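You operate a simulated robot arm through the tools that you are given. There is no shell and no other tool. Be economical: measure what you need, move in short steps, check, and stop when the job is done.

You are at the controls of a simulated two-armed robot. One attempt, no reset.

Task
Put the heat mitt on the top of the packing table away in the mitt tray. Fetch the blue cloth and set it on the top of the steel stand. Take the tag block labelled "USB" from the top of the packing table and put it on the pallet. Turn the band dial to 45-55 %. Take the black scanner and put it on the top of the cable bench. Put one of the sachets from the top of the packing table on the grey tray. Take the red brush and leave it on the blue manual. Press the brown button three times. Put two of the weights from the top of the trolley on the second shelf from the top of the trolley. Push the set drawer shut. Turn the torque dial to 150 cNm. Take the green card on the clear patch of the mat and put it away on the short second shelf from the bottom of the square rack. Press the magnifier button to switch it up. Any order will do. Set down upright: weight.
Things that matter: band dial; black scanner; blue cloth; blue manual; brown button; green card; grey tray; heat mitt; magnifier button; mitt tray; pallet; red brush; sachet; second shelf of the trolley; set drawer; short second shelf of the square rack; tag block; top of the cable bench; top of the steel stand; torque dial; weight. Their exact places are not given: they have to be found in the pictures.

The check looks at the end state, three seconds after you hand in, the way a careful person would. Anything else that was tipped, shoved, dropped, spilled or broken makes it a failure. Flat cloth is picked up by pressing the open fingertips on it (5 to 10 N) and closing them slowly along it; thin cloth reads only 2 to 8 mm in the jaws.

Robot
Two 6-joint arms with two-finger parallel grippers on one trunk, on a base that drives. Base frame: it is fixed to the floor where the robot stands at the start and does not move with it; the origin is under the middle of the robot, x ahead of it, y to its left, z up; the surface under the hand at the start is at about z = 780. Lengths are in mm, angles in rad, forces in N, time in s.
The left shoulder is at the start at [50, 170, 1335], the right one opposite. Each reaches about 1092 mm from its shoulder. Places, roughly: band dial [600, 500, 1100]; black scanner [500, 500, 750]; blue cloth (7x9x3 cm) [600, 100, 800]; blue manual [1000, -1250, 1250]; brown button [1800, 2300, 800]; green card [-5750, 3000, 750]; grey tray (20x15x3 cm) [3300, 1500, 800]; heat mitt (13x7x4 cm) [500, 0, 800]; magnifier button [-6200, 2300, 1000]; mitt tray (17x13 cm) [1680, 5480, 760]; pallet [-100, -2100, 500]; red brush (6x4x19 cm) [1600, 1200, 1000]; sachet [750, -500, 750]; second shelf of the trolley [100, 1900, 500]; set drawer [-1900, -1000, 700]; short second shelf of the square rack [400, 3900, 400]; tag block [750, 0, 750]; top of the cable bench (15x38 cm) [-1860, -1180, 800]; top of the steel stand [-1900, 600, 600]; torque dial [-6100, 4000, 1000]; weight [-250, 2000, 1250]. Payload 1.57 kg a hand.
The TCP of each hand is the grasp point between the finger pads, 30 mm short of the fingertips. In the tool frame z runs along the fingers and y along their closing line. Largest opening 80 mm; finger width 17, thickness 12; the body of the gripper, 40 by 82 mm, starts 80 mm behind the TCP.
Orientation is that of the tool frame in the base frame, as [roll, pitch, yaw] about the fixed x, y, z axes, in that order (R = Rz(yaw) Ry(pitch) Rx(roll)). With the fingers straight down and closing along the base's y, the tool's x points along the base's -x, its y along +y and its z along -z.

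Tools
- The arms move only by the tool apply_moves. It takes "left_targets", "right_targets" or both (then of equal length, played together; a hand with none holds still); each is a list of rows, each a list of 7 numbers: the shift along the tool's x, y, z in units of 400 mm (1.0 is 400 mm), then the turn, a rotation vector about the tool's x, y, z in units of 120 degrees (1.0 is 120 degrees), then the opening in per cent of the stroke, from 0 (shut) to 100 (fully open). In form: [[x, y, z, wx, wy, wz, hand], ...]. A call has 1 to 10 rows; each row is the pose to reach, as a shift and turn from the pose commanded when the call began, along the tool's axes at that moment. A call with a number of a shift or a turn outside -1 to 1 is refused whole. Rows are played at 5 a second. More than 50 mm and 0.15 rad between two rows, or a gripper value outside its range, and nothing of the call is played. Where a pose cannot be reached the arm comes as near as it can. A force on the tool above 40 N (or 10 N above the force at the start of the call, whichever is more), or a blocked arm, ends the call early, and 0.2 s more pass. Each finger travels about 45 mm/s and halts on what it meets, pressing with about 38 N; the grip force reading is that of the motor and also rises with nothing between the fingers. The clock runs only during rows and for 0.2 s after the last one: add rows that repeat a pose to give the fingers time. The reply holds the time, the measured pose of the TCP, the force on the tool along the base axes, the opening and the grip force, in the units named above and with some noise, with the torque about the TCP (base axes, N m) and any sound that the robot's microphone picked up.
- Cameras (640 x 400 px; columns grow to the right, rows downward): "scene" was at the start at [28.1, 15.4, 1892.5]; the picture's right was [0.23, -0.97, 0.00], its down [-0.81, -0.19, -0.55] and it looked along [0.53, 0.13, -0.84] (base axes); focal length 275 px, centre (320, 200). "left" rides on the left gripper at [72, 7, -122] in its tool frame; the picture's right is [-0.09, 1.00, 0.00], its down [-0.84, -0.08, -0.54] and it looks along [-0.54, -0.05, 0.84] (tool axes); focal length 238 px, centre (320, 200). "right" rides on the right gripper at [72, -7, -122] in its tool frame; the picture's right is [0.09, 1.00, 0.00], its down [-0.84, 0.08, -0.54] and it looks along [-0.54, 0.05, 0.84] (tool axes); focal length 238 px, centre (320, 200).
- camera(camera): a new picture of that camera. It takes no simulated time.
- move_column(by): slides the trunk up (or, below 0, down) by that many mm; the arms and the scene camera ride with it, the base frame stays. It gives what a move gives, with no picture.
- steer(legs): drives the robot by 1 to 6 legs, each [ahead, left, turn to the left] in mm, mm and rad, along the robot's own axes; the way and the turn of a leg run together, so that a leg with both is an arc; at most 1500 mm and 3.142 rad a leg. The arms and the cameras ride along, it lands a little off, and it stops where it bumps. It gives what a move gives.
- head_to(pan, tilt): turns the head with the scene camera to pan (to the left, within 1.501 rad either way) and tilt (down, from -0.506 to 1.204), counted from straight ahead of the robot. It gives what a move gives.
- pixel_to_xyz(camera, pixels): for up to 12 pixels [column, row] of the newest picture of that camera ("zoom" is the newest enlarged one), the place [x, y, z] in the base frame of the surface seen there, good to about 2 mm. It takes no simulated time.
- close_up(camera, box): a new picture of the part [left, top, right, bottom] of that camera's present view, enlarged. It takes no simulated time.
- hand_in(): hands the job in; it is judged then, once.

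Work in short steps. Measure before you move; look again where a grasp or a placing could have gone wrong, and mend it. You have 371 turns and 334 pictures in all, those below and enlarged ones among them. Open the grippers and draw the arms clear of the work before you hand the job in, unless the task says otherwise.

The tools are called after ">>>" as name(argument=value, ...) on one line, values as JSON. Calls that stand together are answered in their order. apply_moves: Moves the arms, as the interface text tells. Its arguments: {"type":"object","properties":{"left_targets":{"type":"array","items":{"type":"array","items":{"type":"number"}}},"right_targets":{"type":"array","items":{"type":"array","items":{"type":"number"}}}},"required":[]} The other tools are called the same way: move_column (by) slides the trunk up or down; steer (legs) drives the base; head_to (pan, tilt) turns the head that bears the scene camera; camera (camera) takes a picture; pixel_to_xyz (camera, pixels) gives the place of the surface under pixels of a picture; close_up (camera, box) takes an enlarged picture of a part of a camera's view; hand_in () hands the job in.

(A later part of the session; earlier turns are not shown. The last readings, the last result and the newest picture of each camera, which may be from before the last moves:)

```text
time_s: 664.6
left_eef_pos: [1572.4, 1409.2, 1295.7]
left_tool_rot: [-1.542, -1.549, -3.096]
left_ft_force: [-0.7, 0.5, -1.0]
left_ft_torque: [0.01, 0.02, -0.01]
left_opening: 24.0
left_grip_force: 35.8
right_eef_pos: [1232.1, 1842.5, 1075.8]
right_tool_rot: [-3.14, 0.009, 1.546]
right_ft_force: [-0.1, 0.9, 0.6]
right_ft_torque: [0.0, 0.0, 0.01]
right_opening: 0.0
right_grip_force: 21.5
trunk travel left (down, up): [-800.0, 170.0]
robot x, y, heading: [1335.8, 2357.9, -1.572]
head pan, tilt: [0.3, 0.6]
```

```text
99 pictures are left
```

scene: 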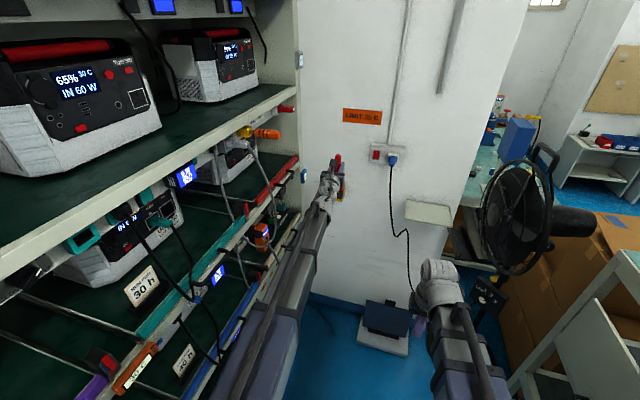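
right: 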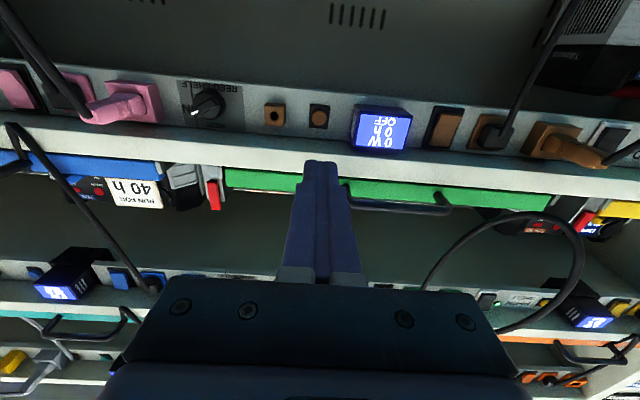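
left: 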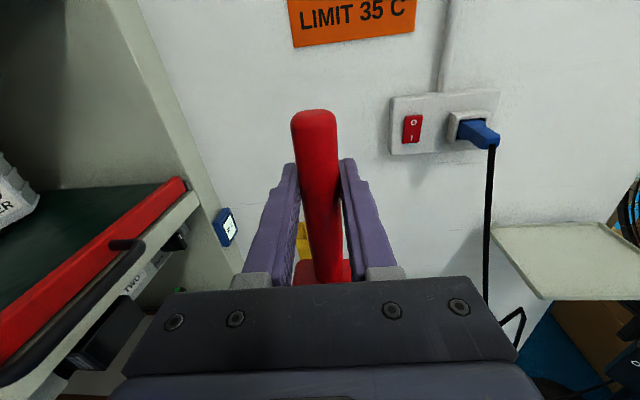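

Brush held. Raise fully, turn to face −x, and drive along the corridor.

>>> move_column(by=165)

>>> steer(legs=[[-140, 0, 0], [0, 0, -1.57]])

>>> steer(legs=[[1400, 0, 0], [1350, 0, 0]])

>>> head_to(pan=0.9, tilt=0.5)

>>> camera(camera="scene")

```text
time_s: 666.5
left_eef_pos: [1573.5, 1408.8, 1459.3]
left_tool_rot: [-1.595, -1.55, -3.046]
left_ft_force: [-0.3, 0.0, -0.6]
left_ft_torque: [0.02, -0.02, 0.0]
left_opening: 23.8
left_grip_force: 36.0
right_eef_pos: [1232.9, 1840.9, 1241.6]
right_tool_rot: [-3.139, 0.007, 1.544]
right_ft_force: [-0.1, 0.5, -0.3]
right_ft_torque: [-0.01, 0.0, 0.03]
right_opening: 0.2
right_grip_force: 21.2
trunk travel left (down, up): [-965.0, 5.0]
robot x, y, heading: [1338.0, 2357.1, -1.566]
head pan, tilt: [0.3, 0.6]
```

```text
time_s: 671.6
left_eef_pos: [392.6, 2238.8, 1460.8]
left_tool_rot: [-1.593, -1.548, 1.686]
left_ft_force: [-0.7, 0.3, -1.1]
left_ft_torque: [-0.02, -0.02, 0.01]
left_opening: 23.7
left_grip_force: 35.7
right_eef_pos: [817.9, 2588.0, 1240.2]
right_tool_rot: [-3.14, 0.006, -0.007]
right_ft_force: [-0.6, 0.1, -0.9]
right_ft_torque: [0.01, 0.02, 0.05]
right_opening: 0.1
right_grip_force: 21.7
trunk travel left (down, up): [-965.0, 5.0]
robot x, y, heading: [1336.7, 2497.7, -3.126]
head pan, tilt: [0.3, 0.6]
```

```text
time_s: 681.6
left_eef_pos: [-1429.6, 2041.4, 1459.8]
left_tool_rot: [-1.608, -1.549, 1.853]
left_ft_force: [0.4, 0.5, -1.1]
left_ft_torque: [0.01, -0.02, 0.05]
left_opening: 23.8
left_grip_force: 35.5
right_eef_pos: [-1063.8, 2451.0, 1240.1]
right_tool_rot: [3.141, 0.006, 0.145]
right_ft_force: [-0.5, -0.5, -0.5]
right_ft_torque: [-0.02, 0.01, 0.01]
right_opening: 0.0
right_grip_force: 21.5
trunk travel left (down, up): [-965.0, 5.0]
robot x, y, heading: [-536.7, 2435.8, -2.97]
head pan, tilt: [0.3, 0.6]
stopped in leg 2: the robot was blocked; the commanded pose is now the measured one
```

```text
time_s: 682.6
left_eef_pos: [-1429.5, 2039.9, 1459.5]
left_tool_rot: [-1.599, -1.549, 1.845]
left_ft_force: [0.0, 0.3, -1.5]
left_ft_torque: [-0.01, -0.01, 0.03]
left_opening: 23.8
left_grip_force: 35.9
right_eef_pos: [-1062.5, 2450.9, 1240.5]
right_tool_rot: [-3.14, 0.006, 0.146]
right_ft_force: [-0.8, -0.2, 0.3]
right_ft_torque: [-0.01, 0.0, -0.02]
right_opening: 0.0
right_grip_force: 21.6
trunk travel left (down, up): [-965.0, 5.0]
robot x, y, heading: [-535.8, 2435.0, -2.965]
head pan, tilt: [0.901, 0.499]
```

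```text
98 pictures are left
```

scene: 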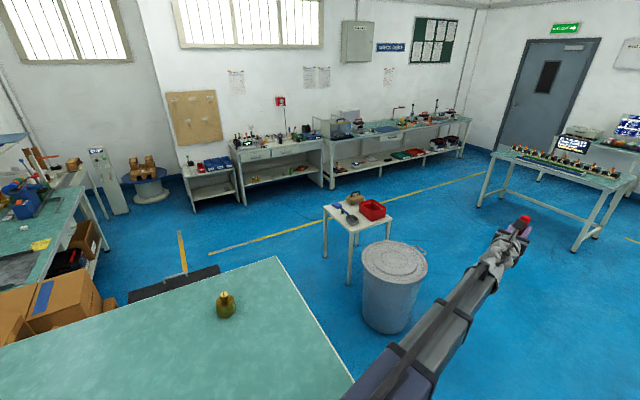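

I was blocked: my base's front-left corner touched the trolley's right post. Move away to the right and inspect the trolley.

>>> steer(legs=[[-60, -150, 0]])

>>> head_to(pan=1.5, tilt=0.9)

>>> camera(camera="scene")

```text
time_s: 684.0
left_eef_pos: [-1394.2, 2191.2, 1460.8]
left_tool_rot: [-1.566, -1.548, 1.817]
left_ft_force: [-0.5, 1.0, -0.4]
left_ft_torque: [0.02, -0.03, 0.03]
left_opening: 23.9
left_grip_force: 35.9
right_eef_pos: [-1030.3, 2604.3, 1240.8]
right_tool_rot: [3.141, 0.008, 0.154]
right_ft_force: [-0.5, 0.8, 0.0]
right_ft_torque: [-0.02, 0.04, -0.01]
right_opening: 0.0
right_grip_force: 21.3
trunk travel left (down, up): [-965.0, 5.0]
robot x, y, heading: [-503.0, 2591.7, -2.962]
head pan, tilt: [0.901, 0.499]
```

```text
time_s: 685.0
left_eef_pos: [-1393.8, 2191.0, 1460.1]
left_tool_rot: [-1.578, -1.55, 1.833]
left_ft_force: [0.8, 0.8, -1.1]
left_ft_torque: [0.02, 0.0, 0.01]
left_opening: 23.8
left_grip_force: 36.2
right_eef_pos: [-1031.2, 2603.4, 1239.0]
right_tool_rot: [-3.14, 0.008, 0.152]
right_ft_force: [-0.3, 0.2, -0.5]
right_ft_torque: [-0.02, -0.02, 0.0]
right_opening: 0.0
right_grip_force: 21.6
trunk travel left (down, up): [-965.0, 5.0]
robot x, y, heading: [-502.9, 2592.9, -2.967]
head pan, tilt: [1.499, 0.901]
```

```text
97 pictures are left
```

scene: 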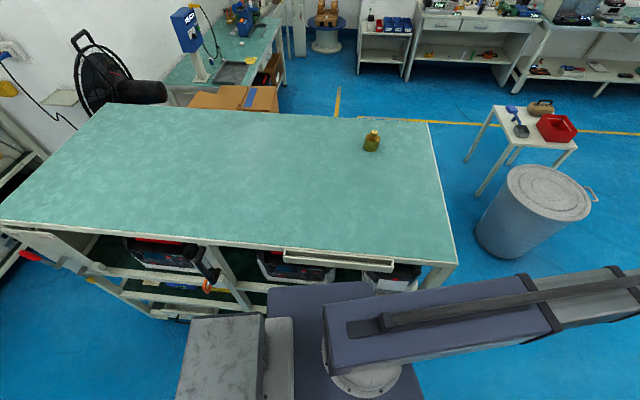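

>>> pixel_to_xyz(camera="scene", pixels=[[372, 145], [372, 134], [455, 262], [5, 226], [300, 252], [200, 243], [325, 257]])

>>> close_up(camera="scene", box=[100, 230, 300, 330])

```text
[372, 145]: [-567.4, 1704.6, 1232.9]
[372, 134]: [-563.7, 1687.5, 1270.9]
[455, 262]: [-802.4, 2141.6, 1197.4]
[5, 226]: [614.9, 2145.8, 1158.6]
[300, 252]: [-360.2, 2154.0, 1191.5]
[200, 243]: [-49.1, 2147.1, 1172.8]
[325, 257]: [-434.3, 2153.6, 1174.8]
```

```text
3.20 times, centred on (200, 280) of scene
```

zoom: 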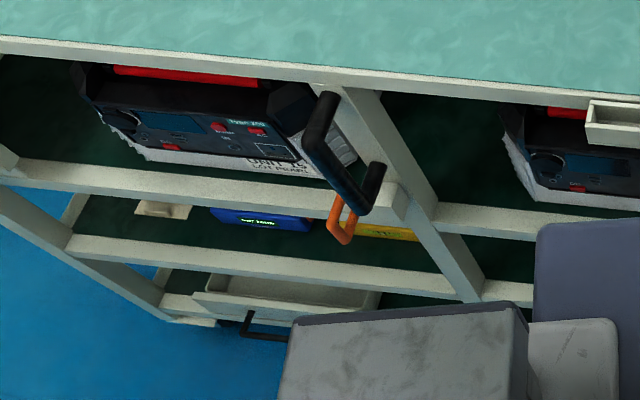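

The trolley shifted about −48 mm in x (my body must have caught its protruding black handle). Measure the handle and posts.

>>> pixel_to_xyz(camera="zoom", pixels=[[325, 100], [312, 140], [335, 180], [370, 190], [375, 170], [340, 235], [350, 200], [390, 200], [470, 280], [350, 90], [590, 115], [615, 140]])

```text
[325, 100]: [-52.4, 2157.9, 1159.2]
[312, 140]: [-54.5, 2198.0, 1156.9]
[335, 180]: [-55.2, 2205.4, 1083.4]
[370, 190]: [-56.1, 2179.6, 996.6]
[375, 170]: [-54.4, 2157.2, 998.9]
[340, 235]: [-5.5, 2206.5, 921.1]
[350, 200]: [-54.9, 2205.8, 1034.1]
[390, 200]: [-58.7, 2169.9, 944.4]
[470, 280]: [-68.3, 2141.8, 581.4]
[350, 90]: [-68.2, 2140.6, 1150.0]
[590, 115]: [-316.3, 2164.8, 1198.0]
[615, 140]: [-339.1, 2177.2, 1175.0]
```

The torso caught the vertical handle (x −55, y up to 2205, z 997–1159). I'll push it back the same way from the other side: straighten, move to y≈2466, back up gently.

>>> steer(legs=[[0, 0, -0.175]])

>>> steer(legs=[[-280, 0, 0]])

>>> steer(legs=[[0, 120, 0]])

>>> camera(camera="scene")

```text
time_s: 686.1
left_eef_pos: [-1451.2, 2353.2, 1459.6]
left_tool_rot: [-1.581, -1.551, 1.663]
left_ft_force: [0.4, 0.4, -0.8]
left_ft_torque: [0.04, 0.01, 0.01]
left_opening: 23.7
left_grip_force: 35.3
right_eef_pos: [-1020.6, 2695.9, 1239.5]
right_tool_rot: [-3.14, 0.007, -0.023]
right_ft_force: [0.6, -0.8, -1.0]
right_ft_torque: [0.0, -0.01, 0.01]
right_opening: 0.0
right_grip_force: 21.3
trunk travel left (down, up): [-965.0, 5.0]
robot x, y, heading: [-506.5, 2593.7, -3.142]
head pan, tilt: [1.499, 0.901]
```

```text
time_s: 688.1
left_eef_pos: [-1167.6, 2353.0, 1462.2]
left_tool_rot: [-1.552, -1.55, 1.628]
left_ft_force: [0.5, 0.6, -1.3]
left_ft_torque: [-0.01, -0.05, 0.0]
left_opening: 23.7
left_grip_force: 35.5
right_eef_pos: [-736.5, 2695.4, 1241.1]
right_tool_rot: [-3.141, 0.008, -0.024]
right_ft_force: [0.6, 0.5, -0.3]
right_ft_torque: [0.03, 0.0, 0.03]
right_opening: 0.0
right_grip_force: 21.3
trunk travel left (down, up): [-965.0, 5.0]
robot x, y, heading: [-222.2, 2594.7, -3.134]
head pan, tilt: [1.499, 0.901]
```

```text
time_s: 689.3
left_eef_pos: [-1168.7, 2238.5, 1459.8]
left_tool_rot: [-1.59, -1.55, 1.662]
left_ft_force: [0.4, -1.8, -1.5]
left_ft_torque: [-0.01, 0.0, -0.02]
left_opening: 24.0
left_grip_force: 36.1
right_eef_pos: [-736.1, 2578.6, 1240.1]
right_tool_rot: [-3.139, 0.009, -0.027]
right_ft_force: [0.3, -0.2, 0.4]
right_ft_torque: [0.02, 0.0, -0.03]
right_opening: 0.2
right_grip_force: 21.9
trunk travel left (down, up): [-965.0, 5.0]
robot x, y, heading: [-221.7, 2472.2, 3.135]
head pan, tilt: [1.499, 0.901]
```

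```text
95 pictures are left
```

scene: 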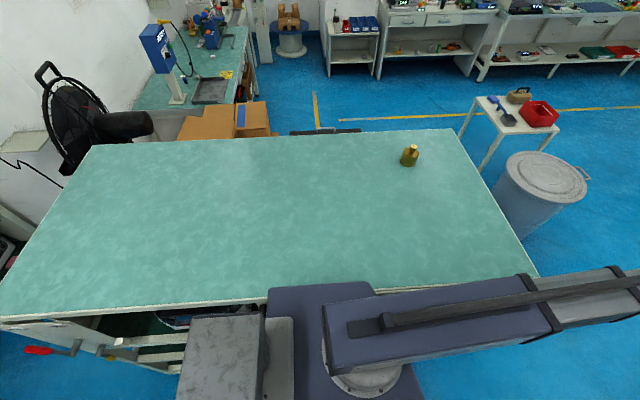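

Reference the weight, then back up 110 and check.

>>> pixel_to_xyz(camera="scene", pixels=[[411, 147], [409, 158], [538, 275]])

>>> steer(legs=[[-130, 0, 0]])

>>> camera(camera="scene")

```text
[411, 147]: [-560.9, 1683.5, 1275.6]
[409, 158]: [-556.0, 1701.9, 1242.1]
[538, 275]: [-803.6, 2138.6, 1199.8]
```

```text
time_s: 690.6
left_eef_pos: [-1041.0, 2238.8, 1460.6]
left_tool_rot: [-1.559, -1.55, 1.634]
left_ft_force: [-0.8, 0.1, -1.0]
left_ft_torque: [0.01, -0.01, 0.0]
left_opening: 23.7
left_grip_force: 36.1
right_eef_pos: [-608.4, 2579.2, 1239.7]
right_tool_rot: [-3.138, 0.01, -0.027]
right_ft_force: [-0.3, -0.2, 0.1]
right_ft_torque: [-0.03, 0.05, -0.01]
right_opening: 0.0
right_grip_force: 21.2
trunk travel left (down, up): [-965.0, 5.0]
robot x, y, heading: [-92.9, 2477.6, 3.137]
head pan, tilt: [1.499, 0.901]
```

```text
94 pictures are left
```

scene: 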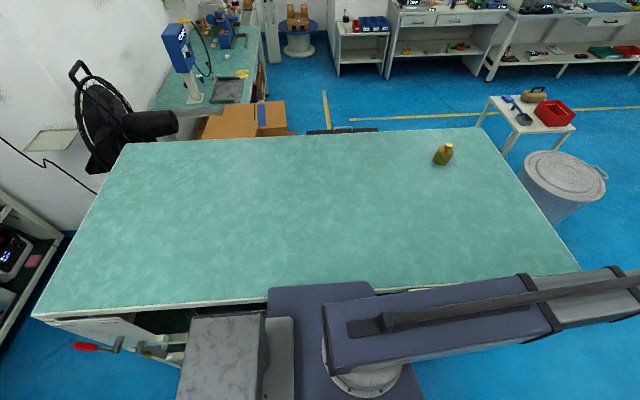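

>>> pixel_to_xyz(camera="scene", pixels=[[447, 146], [443, 158], [579, 272]])

>>> steer(legs=[[-60, 0, 0]])

>>> camera(camera="scene")

```text
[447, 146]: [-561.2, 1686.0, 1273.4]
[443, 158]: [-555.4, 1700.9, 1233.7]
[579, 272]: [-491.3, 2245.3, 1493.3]
```

```text
time_s: 691.6
left_eef_pos: [-978.2, 2236.9, 1462.1]
left_tool_rot: [-1.501, -1.549, 1.575]
left_ft_force: [-0.1, -0.7, -0.1]
left_ft_torque: [0.02, -0.02, 0.05]
left_opening: 23.8
left_grip_force: 36.3
right_eef_pos: [-546.8, 2579.0, 1242.1]
right_tool_rot: [-3.141, 0.011, -0.028]
right_ft_force: [0.4, -0.4, 0.6]
right_ft_torque: [0.0, 0.02, -0.01]
right_opening: 0.1
right_grip_force: 21.6
trunk travel left (down, up): [-965.0, 5.0]
robot x, y, heading: [-34.8, 2471.1, 3.139]
head pan, tilt: [1.499, 0.901]
```

```text
93 pictures are left
```

scene: 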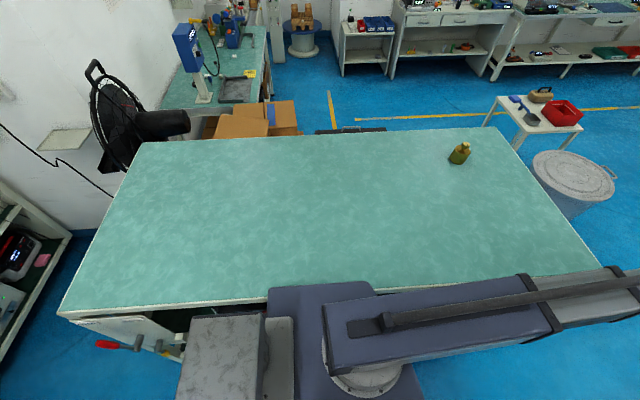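

>>> pixel_to_xyz(camera="scene", pixels=[[463, 146], [459, 158], [62, 313]])

>>> head_to(pan=1.5, tilt=1.2)

>>> camera(camera="scene")

```text
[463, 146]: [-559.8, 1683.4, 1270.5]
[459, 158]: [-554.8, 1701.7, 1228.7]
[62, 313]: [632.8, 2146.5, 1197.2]
```

```text
time_s: 692.4
left_eef_pos: [-980.9, 2237.6, 1459.3]
left_tool_rot: [-1.622, -1.55, 1.696]
left_ft_force: [-0.6, 0.1, -1.5]
left_ft_torque: [-0.04, 0.01, 0.01]
left_opening: 23.7
left_grip_force: 35.7
right_eef_pos: [-548.8, 2578.7, 1239.9]
right_tool_rot: [-3.138, 0.007, -0.029]
right_ft_force: [-0.2, 0.3, -0.1]
right_ft_torque: [0.04, -0.03, 0.0]
right_opening: 0.0
right_grip_force: 21.3
trunk travel left (down, up): [-965.0, 5.0]
robot x, y, heading: [-34.5, 2475.1, 3.139]
head pan, tilt: [1.499, 1.201]
```

```text
92 pictures are left
```

scene: 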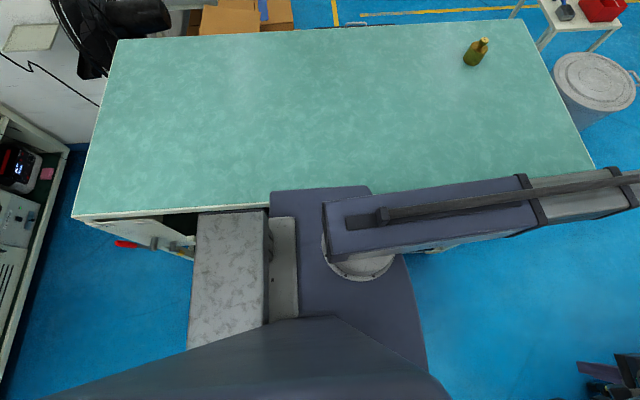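

No contact here, so something lower pushed it; the trolley sits ~38 mm toward −x. I'll push it back squarely from its right end with the base. Drive past its end first, farther from it (y 2620).

>>> steer(legs=[[0, -130, 0], [1250, 0, 0]])

>>> head_to(pan=1.3, tilt=0.8)

>>> camera(camera="scene")

```text
time_s: 699.5
left_eef_pos: [-2216.9, 2341.1, 1459.9]
left_tool_rot: [-1.593, -1.548, 1.685]
left_ft_force: [-0.1, -1.1, -0.5]
left_ft_torque: [0.0, -0.02, -0.01]
left_opening: 24.0
left_grip_force: 35.6
right_eef_pos: [-1791.5, 2690.3, 1240.9]
right_tool_rot: [-3.139, 0.01, -0.01]
right_ft_force: [-0.8, -0.8, 0.0]
right_ft_torque: [0.0, 0.0, -0.03]
right_opening: 0.0
right_grip_force: 20.7
trunk travel left (down, up): [-965.0, 5.0]
robot x, y, heading: [-1271.1, 2596.1, -3.125]
head pan, tilt: [1.499, 1.201]
```

```text
time_s: 700.4
left_eef_pos: [-2215.7, 2340.6, 1460.6]
left_tool_rot: [-1.58, -1.549, 1.674]
left_ft_force: [0.2, -0.2, -0.9]
left_ft_torque: [0.0, 0.03, 0.01]
left_opening: 24.0
left_grip_force: 36.3
right_eef_pos: [-1791.7, 2690.7, 1240.1]
right_tool_rot: [-3.141, 0.007, -0.01]
right_ft_force: [-0.1, 0.0, 0.3]
right_ft_torque: [0.01, 0.0, 0.01]
right_opening: 0.0
right_grip_force: 21.7
trunk travel left (down, up): [-965.0, 5.0]
robot x, y, heading: [-1276.5, 2596.4, -3.122]
head pan, tilt: [1.3, 0.799]
```

```text
91 pictures are left
```

scene: 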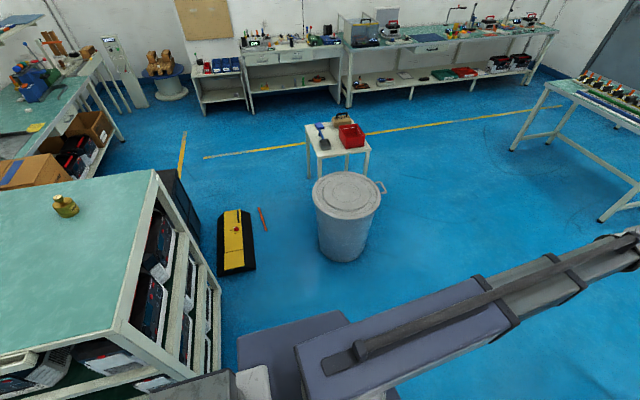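

>>> pixel_to_xyz(camera="scene", pixels=[[220, 275], [255, 265], [220, 212], [248, 215], [330, 250], [215, 375], [210, 270], [130, 320], [160, 172]])

>>> close_up(camera="scene", box=[290, 100, 400, 190])

```text
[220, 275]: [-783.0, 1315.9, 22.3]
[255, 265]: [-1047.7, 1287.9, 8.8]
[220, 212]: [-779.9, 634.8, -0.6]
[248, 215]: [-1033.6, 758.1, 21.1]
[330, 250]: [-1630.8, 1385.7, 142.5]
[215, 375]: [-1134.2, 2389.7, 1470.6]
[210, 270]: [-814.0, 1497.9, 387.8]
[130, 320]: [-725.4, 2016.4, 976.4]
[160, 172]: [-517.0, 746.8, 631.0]
```

```text
4.44 times, centred on (345, 145) of scene
```

zoom: 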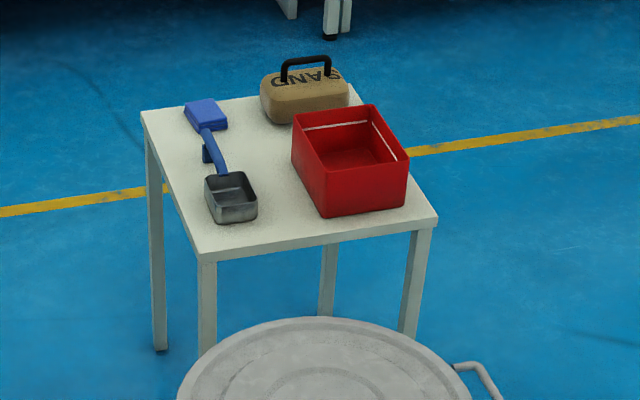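

Plan: keep facing −x, strafe to y≈1790, then back the base squarely into the trolley's right end.

>>> steer(legs=[[0, 806, 0]])

>>> head_to(pan=1.5, tilt=0.9)

>>> camera(camera="scene")

```text
time_s: 704.7
left_eef_pos: [-2206.2, 1545.6, 1460.2]
left_tool_rot: [-1.585, -1.55, 1.671]
left_ft_force: [0.4, -0.6, -0.7]
left_ft_torque: [0.0, 0.02, -0.03]
left_opening: 24.1
left_grip_force: 36.0
right_eef_pos: [-1779.5, 1892.0, 1240.7]
right_tool_rot: [-3.141, 0.008, -0.012]
right_ft_force: [0.0, -0.2, 0.2]
right_ft_torque: [0.03, -0.02, 0.0]
right_opening: 0.0
right_grip_force: 21.9
trunk travel left (down, up): [-965.0, 5.0]
robot x, y, heading: [-1263.4, 1792.8, -3.13]
head pan, tilt: [1.3, 0.799]
```

```text
time_s: 705.4
left_eef_pos: [-2206.9, 1546.3, 1459.6]
left_tool_rot: [-1.583, -1.549, 1.671]
left_ft_force: [-0.6, -0.5, -1.3]
left_ft_torque: [0.01, -0.03, -0.02]
left_opening: 24.0
left_grip_force: 36.3
right_eef_pos: [-1779.3, 1893.1, 1240.0]
right_tool_rot: [-3.141, 0.01, -0.016]
right_ft_force: [0.2, -0.2, 0.3]
right_ft_torque: [0.01, 0.0, -0.02]
right_opening: 0.0
right_grip_force: 21.5
trunk travel left (down, up): [-965.0, 5.0]
robot x, y, heading: [-1260.9, 1799.1, -3.123]
head pan, tilt: [1.499, 0.901]
```

```text
89 pictures are left
```

scene: 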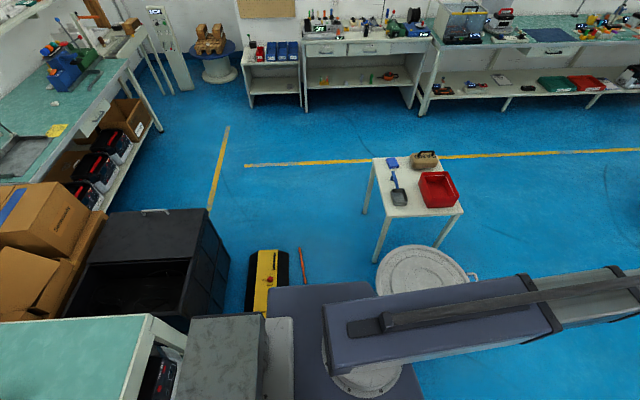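

Reference the trolley's corner, then back up 150.

>>> pixel_to_xyz(camera="scene", pixels=[[146, 318], [140, 320], [150, 325]])

>>> steer(legs=[[-155, 0, 0]])

>>> camera(camera="scene")

```text
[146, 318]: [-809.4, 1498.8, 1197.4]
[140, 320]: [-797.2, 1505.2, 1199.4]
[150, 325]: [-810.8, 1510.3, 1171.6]
```

```text
time_s: 706.8
left_eef_pos: [-2049.4, 1548.0, 1462.1]
left_tool_rot: [-1.539, -1.55, 1.624]
left_ft_force: [0.0, 0.4, -1.1]
left_ft_torque: [0.01, -0.06, 0.0]
left_opening: 23.9
left_grip_force: 36.4
right_eef_pos: [-1622.3, 1895.4, 1239.7]
right_tool_rot: [-3.14, 0.009, -0.015]
right_ft_force: [0.0, 0.5, 0.3]
right_ft_torque: [0.01, 0.0, 0.0]
right_opening: 0.2
right_grip_force: 21.3
trunk travel left (down, up): [-965.0, 5.0]
robot x, y, heading: [-1103.7, 1793.9, -3.125]
head pan, tilt: [1.499, 0.901]
```

```text
88 pictures are left
```

scene: 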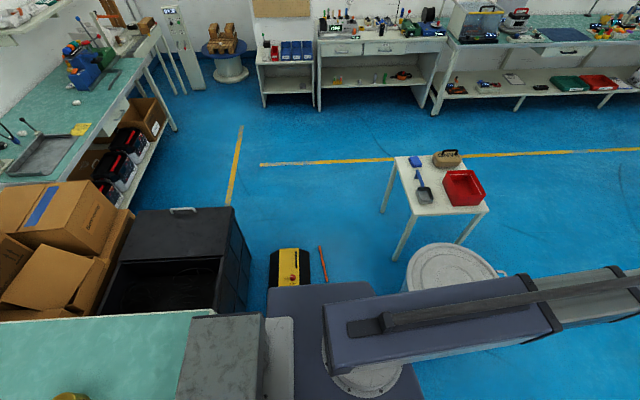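

Continue backing 45.

>>> steer(legs=[[-45, 0, 0]])

>>> camera(camera="scene")

>>> pixel_to_xyz(camera="scene", pixels=[[90, 397], [80, 392], [210, 312], [215, 311], [205, 312]])

```text
time_s: 707.7
left_eef_pos: [-2007.8, 1551.4, 1460.2]
left_tool_rot: [-1.592, -1.549, 1.676]
left_ft_force: [1.2, 0.3, -0.9]
left_ft_torque: [-0.04, -0.01, 0.02]
left_opening: 23.8
left_grip_force: 35.5
right_eef_pos: [-1579.8, 1896.2, 1239.8]
right_tool_rot: [-3.14, 0.008, -0.018]
right_ft_force: [0.6, 0.0, 0.2]
right_ft_torque: [-0.02, 0.02, -0.03]
right_opening: 0.1
right_grip_force: 20.8
trunk travel left (down, up): [-965.0, 5.0]
robot x, y, heading: [-1063.7, 1797.2, -3.134]
head pan, tilt: [1.499, 0.901]
```

```text
87 pictures are left
```

scene: 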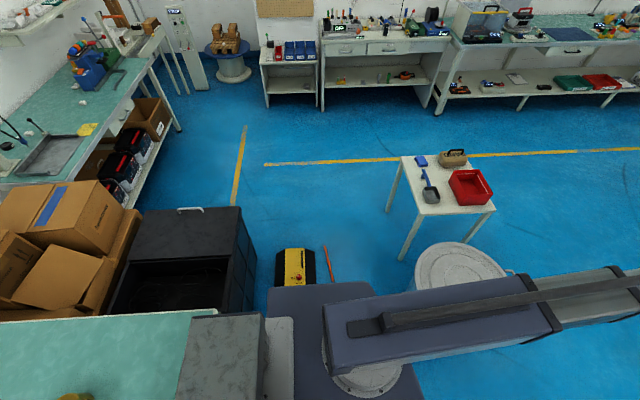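

```text
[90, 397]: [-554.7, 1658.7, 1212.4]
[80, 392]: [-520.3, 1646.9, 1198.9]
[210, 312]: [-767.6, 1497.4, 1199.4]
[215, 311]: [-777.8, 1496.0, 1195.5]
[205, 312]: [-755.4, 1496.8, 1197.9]
```

>>> head_to(pan=1.5, tilt=1.2)

>>> camera(camera="scene")

```text
time_s: 708.5
left_eef_pos: [-2008.9, 1549.8, 1458.6]
left_tool_rot: [-1.618, -1.551, 1.706]
left_ft_force: [0.4, 0.0, -0.9]
left_ft_torque: [-0.01, 0.0, 0.01]
left_opening: 24.2
left_grip_force: 35.8
right_eef_pos: [-1580.9, 1895.4, 1241.2]
right_tool_rot: [-3.139, 0.006, -0.017]
right_ft_force: [-0.2, -1.0, 0.5]
right_ft_torque: [0.0, -0.02, -0.01]
right_opening: 0.3
right_grip_force: 21.7
trunk travel left (down, up): [-965.0, 5.0]
robot x, y, heading: [-1063.0, 1799.8, -3.134]
head pan, tilt: [1.499, 1.201]
```

```text
86 pictures are left
```

scene: 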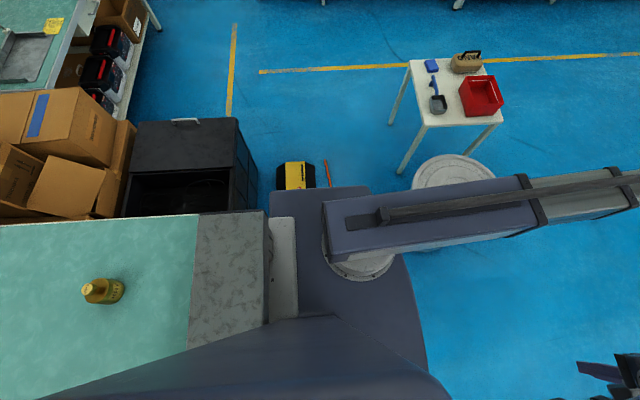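

>>> pixel_to_xyz(camera="scene", pixels=[[88, 288], [105, 290], [120, 292], [105, 302], [105, 280]])

```text
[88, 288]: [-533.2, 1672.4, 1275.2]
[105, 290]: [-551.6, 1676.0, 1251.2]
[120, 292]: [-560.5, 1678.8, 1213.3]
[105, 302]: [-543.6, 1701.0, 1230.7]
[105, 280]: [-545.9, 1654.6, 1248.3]
```

Trolley recovered ~27 of ~36 mm. Back up ~10 more.

>>> steer(legs=[[-10, 0, 0]])

>>> camera(camera="scene")

>>> pixel_to_xyz(camera="scene", pixels=[[78, 288], [82, 288], [86, 288], [74, 288], [110, 292], [98, 292]])

```text
time_s: 709.3
left_eef_pos: [-2000.4, 1551.3, 1459.6]
left_tool_rot: [-1.593, -1.55, 1.677]
left_ft_force: [0.6, 0.5, -0.6]
left_ft_torque: [0.0, -0.04, -0.03]
left_opening: 23.9
left_grip_force: 35.9
right_eef_pos: [-1572.6, 1896.4, 1240.5]
right_tool_rot: [-3.14, 0.01, -0.017]
right_ft_force: [1.0, 0.3, 0.4]
right_ft_torque: [-0.01, 0.01, -0.01]
right_opening: 0.0
right_grip_force: 21.2
trunk travel left (down, up): [-965.0, 5.0]
robot x, y, heading: [-1050.4, 1796.9, -3.131]
head pan, tilt: [1.499, 1.201]
```

```text
85 pictures are left
```

scene: 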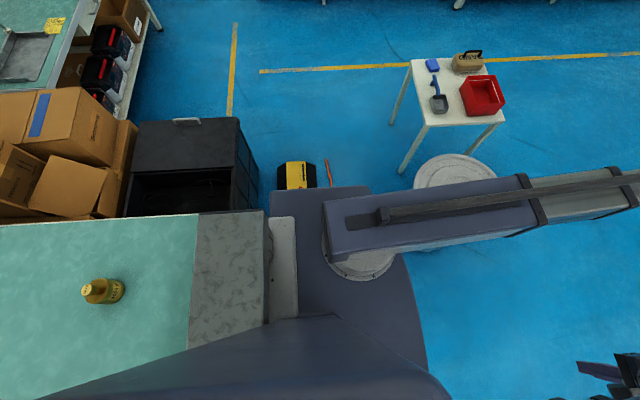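

```text
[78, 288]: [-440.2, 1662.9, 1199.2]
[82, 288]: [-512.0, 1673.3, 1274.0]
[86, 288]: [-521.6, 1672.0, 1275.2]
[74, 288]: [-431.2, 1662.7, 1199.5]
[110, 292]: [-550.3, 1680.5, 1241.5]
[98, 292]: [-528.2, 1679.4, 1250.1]
```

Trolley restored (~+39 mm). Now check the two weights on the shelf are still upright: drive round to its front.

>>> steer(legs=[[200, 0, 0], [0, -850, 0], [-990, 0, 0]])

>>> move_column(by=-400)

>>> move_column(by=-300)

>>> head_to(pan=1.5, tilt=0.8)

>>> camera(camera="scene")

```text
time_s: 719.6
left_eef_pos: [-1243.9, 2397.8, 1460.5]
left_tool_rot: [-1.571, -1.551, 1.633]
left_ft_force: [0.5, -0.1, -1.5]
left_ft_torque: [0.02, -0.02, 0.0]
left_opening: 23.8
left_grip_force: 36.1
right_eef_pos: [-809.4, 2734.7, 1240.3]
right_tool_rot: [-3.14, 0.009, -0.038]
right_ft_force: [-0.8, 0.1, 0.9]
right_ft_torque: [0.01, 0.02, 0.02]
right_opening: 0.1
right_grip_force: 20.9
trunk travel left (down, up): [-965.0, 5.0]
robot x, y, heading: [-291.8, 2621.7, 3.134]
head pan, tilt: [1.499, 1.201]
```

```text
time_s: 723.4
left_eef_pos: [-1244.1, 2396.5, 1060.6]
left_tool_rot: [-1.582, -1.55, 1.644]
left_ft_force: [0.0, -0.2, -1.5]
left_ft_torque: [-0.03, 0.0, 0.0]
left_opening: 24.0
left_grip_force: 35.8
right_eef_pos: [-808.3, 2733.9, 839.5]
right_tool_rot: [-3.141, 0.008, -0.04]
right_ft_force: [-0.6, -0.3, 0.1]
right_ft_torque: [-0.02, 0.01, -0.03]
right_opening: 0.1
right_grip_force: 21.6
trunk travel left (down, up): [-565.0, 405.0]
robot x, y, heading: [-292.5, 2622.1, 3.131]
head pan, tilt: [1.499, 1.201]
```

```text
time_s: 726.4
left_eef_pos: [-1245.3, 2397.3, 758.8]
left_tool_rot: [-1.584, -1.55, 1.647]
left_ft_force: [0.0, -0.2, -1.9]
left_ft_torque: [0.01, -0.03, 0.0]
left_opening: 23.7
left_grip_force: 35.8
right_eef_pos: [-807.9, 2734.1, 540.5]
right_tool_rot: [-3.14, 0.006, -0.039]
right_ft_force: [-0.8, -0.1, -0.2]
right_ft_torque: [0.02, -0.01, 0.03]
right_opening: 0.0
right_grip_force: 21.4
trunk travel left (down, up): [-265.0, 705.0]
robot x, y, heading: [-295.5, 2626.0, 3.135]
head pan, tilt: [1.499, 1.201]
```

```text
time_s: 727.3
left_eef_pos: [-1244.6, 2398.1, 760.4]
left_tool_rot: [-1.583, -1.549, 1.649]
left_ft_force: [0.1, -0.1, -1.3]
left_ft_torque: [-0.03, -0.02, 0.03]
left_opening: 24.0
left_grip_force: 36.1
right_eef_pos: [-808.5, 2735.2, 540.6]
right_tool_rot: [-3.14, 0.007, -0.039]
right_ft_force: [0.7, -0.2, 0.5]
right_ft_torque: [-0.03, 0.0, 0.0]
right_opening: 0.2
right_grip_force: 21.4
trunk travel left (down, up): [-265.0, 705.0]
robot x, y, heading: [-295.0, 2626.7, 3.128]
head pan, tilt: [1.499, 0.799]
```

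```text
84 pictures are left
```

scene: 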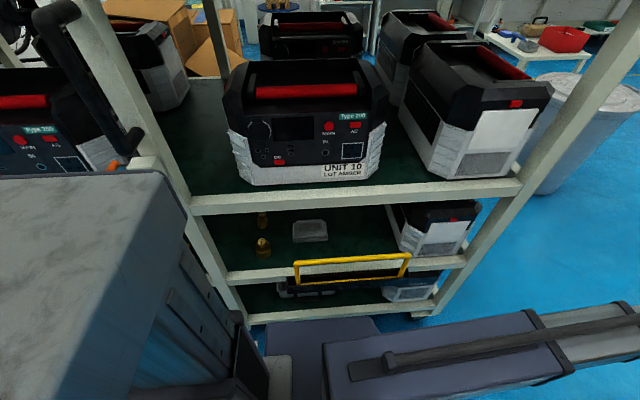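

>>> close_up(camera="scene", box=[220, 195, 340, 275])

>>> pixel_to_xyz(camera="scene", pixels=[[290, 265], [310, 228], [150, 165], [300, 262], [195, 205], [460, 260]])

```text
5.00 times, centred on (280, 235) of scene
```

zoom: 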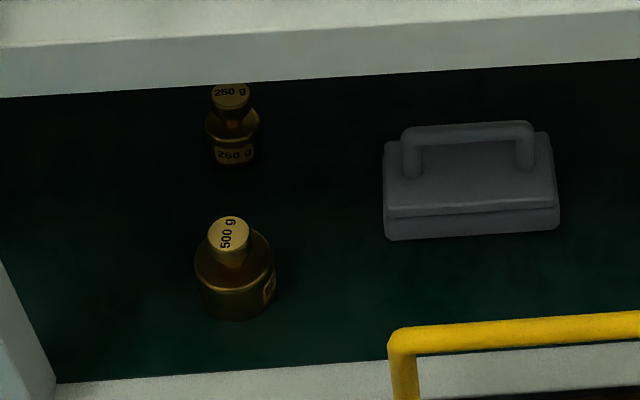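

```text
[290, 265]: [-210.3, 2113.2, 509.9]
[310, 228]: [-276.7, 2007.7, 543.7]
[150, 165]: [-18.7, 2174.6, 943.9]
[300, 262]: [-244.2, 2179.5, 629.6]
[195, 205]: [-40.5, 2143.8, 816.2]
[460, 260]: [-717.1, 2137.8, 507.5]
```

Both weights upright on the second shelf. Raise and take the west route round the barrel toward the packing area.

>>> move_column(by=400)

>>> move_column(by=300)

>>> steer(legs=[[650, 0, 0], [1400, 90, 0], [150, 0, 0], [0, 1400, 0], [0, 1100, 0]])

```text
time_s: 731.1
left_eef_pos: [-1245.1, 2396.9, 1160.8]
left_tool_rot: [-1.585, -1.55, 1.646]
left_ft_force: [-0.5, -0.2, -0.6]
left_ft_torque: [0.01, -0.01, -0.03]
left_opening: 24.0
left_grip_force: 35.6
right_eef_pos: [-808.7, 2733.9, 940.2]
right_tool_rot: [-3.138, 0.009, -0.038]
right_ft_force: [0.3, -0.4, 0.3]
right_ft_torque: [0.01, 0.03, 0.01]
right_opening: 0.2
right_grip_force: 21.6
trunk travel left (down, up): [-665.0, 305.0]
robot x, y, heading: [-291.6, 2624.0, 3.128]
head pan, tilt: [1.499, 0.799]
```

```text
time_s: 734.1
left_eef_pos: [-1243.9, 2397.4, 1460.9]
left_tool_rot: [-1.585, -1.55, 1.647]
left_ft_force: [0.6, -0.7, -1.6]
left_ft_torque: [0.0, -0.04, -0.02]
left_opening: 24.2
left_grip_force: 36.0
right_eef_pos: [-808.7, 2734.3, 1240.1]
right_tool_rot: [-3.139, 0.008, -0.038]
right_ft_force: [-0.4, 0.1, 0.4]
right_ft_torque: [-0.03, 0.01, 0.03]
right_opening: 0.2
right_grip_force: 21.4
trunk travel left (down, up): [-965.0, 5.0]
robot x, y, heading: [-293.3, 2626.3, 3.131]
head pan, tilt: [1.499, 0.799]
```

```text
time_s: 757.1
left_eef_pos: [-3402.7, -195.6, 1460.5]
left_tool_rot: [-1.585, -1.55, 1.672]
left_ft_force: [-0.5, -0.5, -1.7]
left_ft_torque: [0.03, -0.01, 0.0]
left_opening: 23.7
left_grip_force: 35.9
right_eef_pos: [-2978.1, 152.5, 1239.3]
right_tool_rot: [-3.14, 0.008, -0.013]
right_ft_force: [1.0, -0.7, 0.1]
right_ft_torque: [0.0, 0.02, 0.01]
right_opening: 0.4
right_grip_force: 21.3
trunk travel left (down, up): [-965.0, 5.0]
robot x, y, heading: [-2457.4, 54.6, -3.126]
head pan, tilt: [1.499, 0.799]
```

Turn round to face +x, retract the left hand, and drive toward the packing area.

>>> steer(legs=[[0, 0, -3.14]])

>>> apply_moves(left_targets=[[0, 0, -0.1, 0, 0, 0, 0], [0, 0, -0.2, 0, 0, 0, 0], [0, 0, -0.3, 0, 0, 0, 0], [0, 0, -0.4, 0, 0, 0, 0], [0, 0, -0.5, 0, 0, 0, 0], [0, 0, -0.6, 0, 0, 0, 0], [0, 0, -0.68, 0, 0, 0, 0]])

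>>> steer(legs=[[1400, -40, 0], [950, 0, 0]])

>>> head_to(pan=-0.7, tilt=0.5)

>>> camera(camera="scene")

```text
time_s: 764.9
left_eef_pos: [-1513.6, 298.5, 1460.8]
left_tool_rot: [-1.585, -1.549, -1.478]
left_ft_force: [-0.4, 0.3, -0.6]
left_ft_torque: [-0.03, -0.01, -0.02]
left_opening: 23.7
left_grip_force: 36.0
right_eef_pos: [-1943.1, -45.0, 1240.4]
right_tool_rot: [-3.14, 0.008, 3.118]
right_ft_force: [-1.0, 0.1, -0.2]
right_ft_torque: [0.01, -0.01, -0.02]
right_opening: 0.1
right_grip_force: 21.2
trunk travel left (down, up): [-965.0, 5.0]
robot x, y, heading: [-2458.5, 57.2, 0.003]
head pan, tilt: [1.499, 0.799]
```

```text
time_s: 766.5
left_eef_pos: [-1785.2, 280.1, 1459.9]
left_tool_rot: [-1.473, -1.549, -1.589]
left_ft_force: [0.0, -0.2, -0.7]
left_ft_torque: [-0.02, 0.0, 0.01]
left_opening: 23.9
left_grip_force: 36.3
left hand out of reach, approached as far as the arm can: row 7
right_eef_pos: [-1943.6, -45.0, 1239.0]
right_tool_rot: [-3.14, 0.01, 3.118]
right_ft_force: [-0.4, 0.2, 0.5]
right_ft_torque: [-0.01, 0.01, -0.03]
right_opening: 0.0
right_grip_force: 21.5
trunk travel left (down, up): [-965.0, 5.0]
robot x, y, heading: [-2463.7, 55.3, 0.008]
head pan, tilt: [1.499, 0.799]
```

```text
time_s: 778.2
left_eef_pos: [603.6, 225.8, 1460.7]
left_tool_rot: [-1.505, -1.55, -1.577]
left_ft_force: [-0.9, -0.2, -2.2]
left_ft_torque: [-0.01, -0.02, 0.04]
left_opening: 23.9
left_grip_force: 36.4
right_eef_pos: [437.2, -95.8, 1240.5]
right_tool_rot: [-3.14, 0.009, 3.102]
right_ft_force: [0.6, -1.1, 0.9]
right_ft_torque: [0.01, -0.03, 0.01]
right_opening: 0.0
right_grip_force: 21.1
trunk travel left (down, up): [-965.0, 5.0]
robot x, y, heading: [-79.0, 14.6, -0.013]
head pan, tilt: [1.499, 0.799]
```

```text
time_s: 780.3
left_eef_pos: [602.5, 226.5, 1460.6]
left_tool_rot: [-1.491, -1.549, -1.586]
left_ft_force: [0.8, 0.9, -1.6]
left_ft_torque: [0.0, 0.0, -0.01]
left_opening: 23.6
left_grip_force: 36.3
right_eef_pos: [437.0, -95.0, 1239.9]
right_tool_rot: [-3.14, 0.009, 3.101]
right_ft_force: [0.9, 0.9, -0.2]
right_ft_torque: [0.01, -0.01, 0.02]
right_opening: 0.2
right_grip_force: 21.4
trunk travel left (down, up): [-965.0, 5.0]
robot x, y, heading: [-77.7, 10.9, -0.016]
head pan, tilt: [-0.7, 0.499]
```

```text
82 pictures are left
```

scene: 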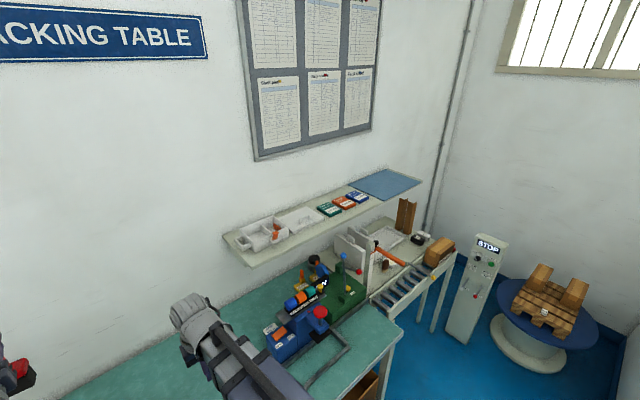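

Zoom on the manuals and measure.

>>> close_up(camera="scene", box=[210, 160, 430, 280])

>>> pixel_to_xyz(camera="zoom", pixels=[[425, 105], [395, 120], [385, 125], [410, 110], [435, 92], [460, 105], [400, 95], [320, 150], [150, 270], [260, 210], [520, 90], [470, 60]])

```text
2.91 times, centred on (320, 220) of scene
```

zoom: 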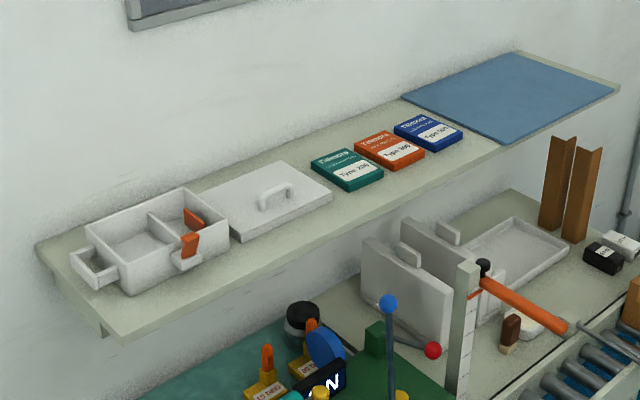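

```text
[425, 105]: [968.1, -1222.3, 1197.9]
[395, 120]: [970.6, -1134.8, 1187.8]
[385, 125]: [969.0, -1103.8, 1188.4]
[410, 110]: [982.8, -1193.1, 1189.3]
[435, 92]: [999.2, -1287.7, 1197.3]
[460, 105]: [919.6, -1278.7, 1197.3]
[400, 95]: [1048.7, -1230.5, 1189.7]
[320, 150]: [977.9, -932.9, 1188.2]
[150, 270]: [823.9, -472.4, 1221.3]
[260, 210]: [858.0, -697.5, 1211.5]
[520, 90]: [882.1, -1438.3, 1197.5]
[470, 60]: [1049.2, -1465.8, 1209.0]
```

Measure the blue manual's corners (zoom ~ (428,132)).

>>> pixel_to_xyz(camera="zoom", pixels=[[428, 132], [398, 126], [427, 116], [460, 132], [430, 148], [415, 140], [445, 125], [390, 150], [345, 165], [420, 175], [480, 145], [380, 175]])

```text
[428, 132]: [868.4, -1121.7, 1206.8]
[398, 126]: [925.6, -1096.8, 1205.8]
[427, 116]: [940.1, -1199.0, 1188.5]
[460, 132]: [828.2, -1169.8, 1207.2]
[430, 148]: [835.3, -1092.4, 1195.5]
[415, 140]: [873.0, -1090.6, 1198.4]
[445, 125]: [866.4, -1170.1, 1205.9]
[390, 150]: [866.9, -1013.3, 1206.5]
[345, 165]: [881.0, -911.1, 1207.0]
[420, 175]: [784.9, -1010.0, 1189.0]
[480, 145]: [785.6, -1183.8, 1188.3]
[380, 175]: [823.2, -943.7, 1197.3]
```

Blue manual: x 828–930, y −1090…−1180, top z 1207. I'll stand the brush on its block there. Strafe right 1316.

>>> steer(legs=[[0, -1320, 0.015]])

>>> steer(legs=[[140, 0, 0]])

>>> head_to(pan=0.2, tilt=0.6)

>>> camera(camera="scene")

```text
time_s: 786.9
left_eef_pos: [610.7, -1060.9, 1460.2]
left_tool_rot: [-1.491, -1.551, -1.529]
left_ft_force: [-0.1, -0.2, -1.0]
left_ft_torque: [0.02, 0.01, 0.05]
left_opening: 24.0
left_grip_force: 35.6
right_eef_pos: [463.8, -1390.8, 1240.5]
right_tool_rot: [-3.138, 0.008, -3.121]
right_ft_force: [-0.3, -0.6, -0.2]
right_ft_torque: [0.03, 0.01, -0.01]
right_opening: 0.2
right_grip_force: 21.2
trunk travel left (down, up): [-965.0, 5.0]
robot x, y, heading: [-56.3, -1312.2, 0.048]
head pan, tilt: [-0.7, 0.499]
```

```text
time_s: 788.2
left_eef_pos: [749.9, -1055.7, 1460.2]
left_tool_rot: [-1.525, -1.549, -1.496]
left_ft_force: [0.3, 0.7, -1.1]
left_ft_torque: [0.0, 0.01, -0.01]
left_opening: 23.8
left_grip_force: 35.5
right_eef_pos: [602.3, -1384.7, 1239.4]
right_tool_rot: [-3.141, 0.008, -3.126]
right_ft_force: [0.2, 0.2, 0.0]
right_ft_torque: [-0.01, 0.01, 0.01]
right_opening: 0.0
right_grip_force: 21.3
trunk travel left (down, up): [-965.0, 5.0]
robot x, y, heading: [84.6, -1307.2, 0.049]
head pan, tilt: [-0.7, 0.499]
```

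```text
time_s: 789.4
left_eef_pos: [749.2, -1054.9, 1460.8]
left_tool_rot: [-1.488, -1.55, -1.535]
left_ft_force: [0.9, -0.2, -1.3]
left_ft_torque: [0.0, 0.03, -0.01]
left_opening: 23.8
left_grip_force: 36.0
right_eef_pos: [601.8, -1386.0, 1240.5]
right_tool_rot: [-3.139, 0.006, -3.125]
right_ft_force: [0.4, 0.2, -1.0]
right_ft_torque: [-0.01, 0.0, 0.0]
right_opening: 0.0
right_grip_force: 21.3
trunk travel left (down, up): [-965.0, 5.0]
robot x, y, heading: [82.3, -1305.2, 0.041]
head pan, tilt: [0.201, 0.6]
```

```text
80 pictures are left
```

scene: 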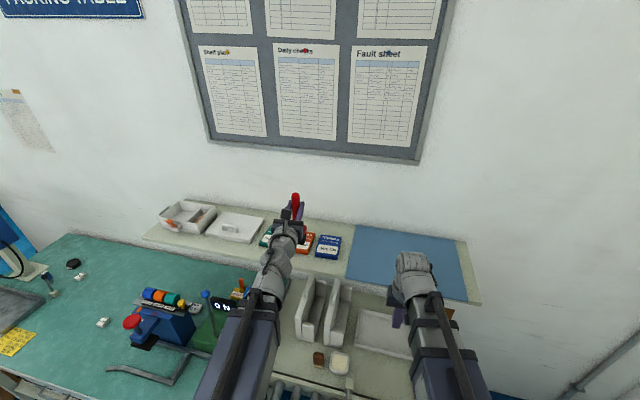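

>>> close_up(camera="scene", box=[290, 220, 370, 270])

>>> pixel_to_xyz(camera="zoom", pixels=[[300, 200], [220, 130], [400, 150], [215, 260], [390, 300], [190, 200], [300, 130], [100, 200], [300, 330], [470, 200], [160, 300]])

```text
8.00 times, centred on (330, 245) of scene
```

zoom: 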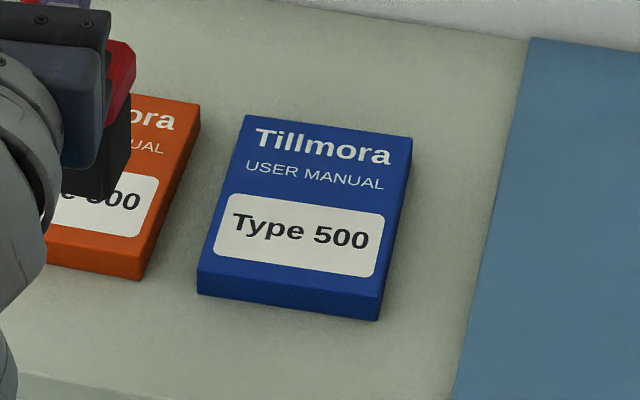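

```text
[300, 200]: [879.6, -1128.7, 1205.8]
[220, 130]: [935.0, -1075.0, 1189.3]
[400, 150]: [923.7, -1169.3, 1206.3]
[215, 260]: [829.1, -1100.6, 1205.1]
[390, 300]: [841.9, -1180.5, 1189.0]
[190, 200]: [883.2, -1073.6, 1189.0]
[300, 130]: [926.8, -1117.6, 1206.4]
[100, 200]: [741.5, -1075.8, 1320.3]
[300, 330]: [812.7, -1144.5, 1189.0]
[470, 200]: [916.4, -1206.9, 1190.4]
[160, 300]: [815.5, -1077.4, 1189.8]
```

Move the brush above the manual centre [880,−1134].

>>> apply_moves(left_targets=[[0, 0.06, 0.073, 0, 0, 0, 0], [0, 0.117, 0.146, 0, 0, 0, 0], [0, 0.175, 0.219, 0, 0, 0, 0], [0, 0.2335, 0.292, 0, 0, 0, 0], [0, 0.2335, 0.292, 0, 0, 0, 0]])

>>> move_column(by=-85)

>>> camera(camera="left")

>>> close_up(camera="scene", box=[270, 160, 390, 290])

```text
time_s: 790.6
left_eef_pos: [876.7, -1134.4, 1461.4]
left_tool_rot: [-1.431, -1.549, -1.59]
left_ft_force: [0.2, 0.2, 0.0]
left_ft_torque: [-0.02, 0.03, 0.01]
left_opening: 23.8
left_grip_force: 35.9
right_eef_pos: [601.8, -1385.7, 1239.9]
right_tool_rot: [-3.141, 0.008, -3.123]
right_ft_force: [0.2, -0.4, -0.1]
right_ft_torque: [-0.01, 0.01, 0.03]
right_opening: 0.0
right_grip_force: 21.3
trunk travel left (down, up): [-965.0, 5.0]
robot x, y, heading: [82.1, -1306.2, 0.043]
head pan, tilt: [0.201, 0.6]
```

```text
time_s: 791.8
left_eef_pos: [878.3, -1134.7, 1374.2]
left_tool_rot: [-1.45, -1.55, -1.571]
left_ft_force: [0.0, 0.0, -1.1]
left_ft_torque: [0.02, 0.04, 0.03]
left_opening: 23.8
left_grip_force: 35.5
right_eef_pos: [602.5, -1387.1, 1155.7]
right_tool_rot: [-3.139, 0.008, -3.124]
right_ft_force: [-0.3, 0.1, 0.9]
right_ft_torque: [-0.01, -0.01, -0.01]
right_opening: 0.0
right_grip_force: 21.0
trunk travel left (down, up): [-880.0, 90.0]
robot x, y, heading: [82.8, -1304.2, 0.045]
head pan, tilt: [0.201, 0.6]
```

```text
78 pictures are left
```

left: 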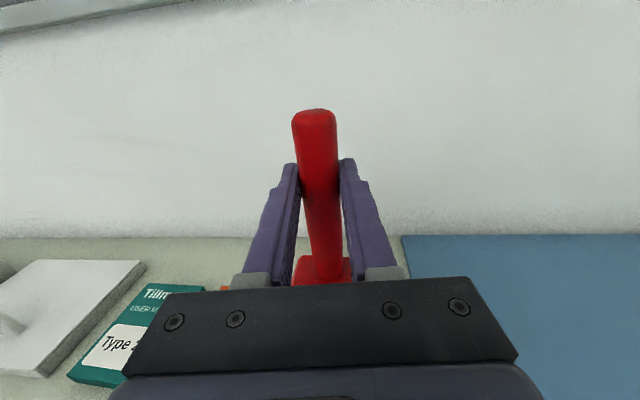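

```text
3.08 times, centred on (330, 225) of scene
```

zoom: 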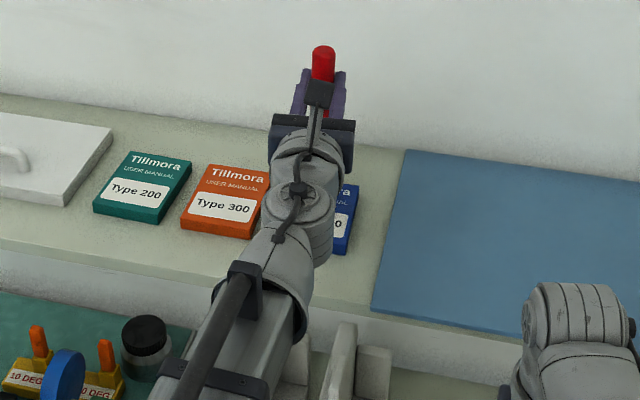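

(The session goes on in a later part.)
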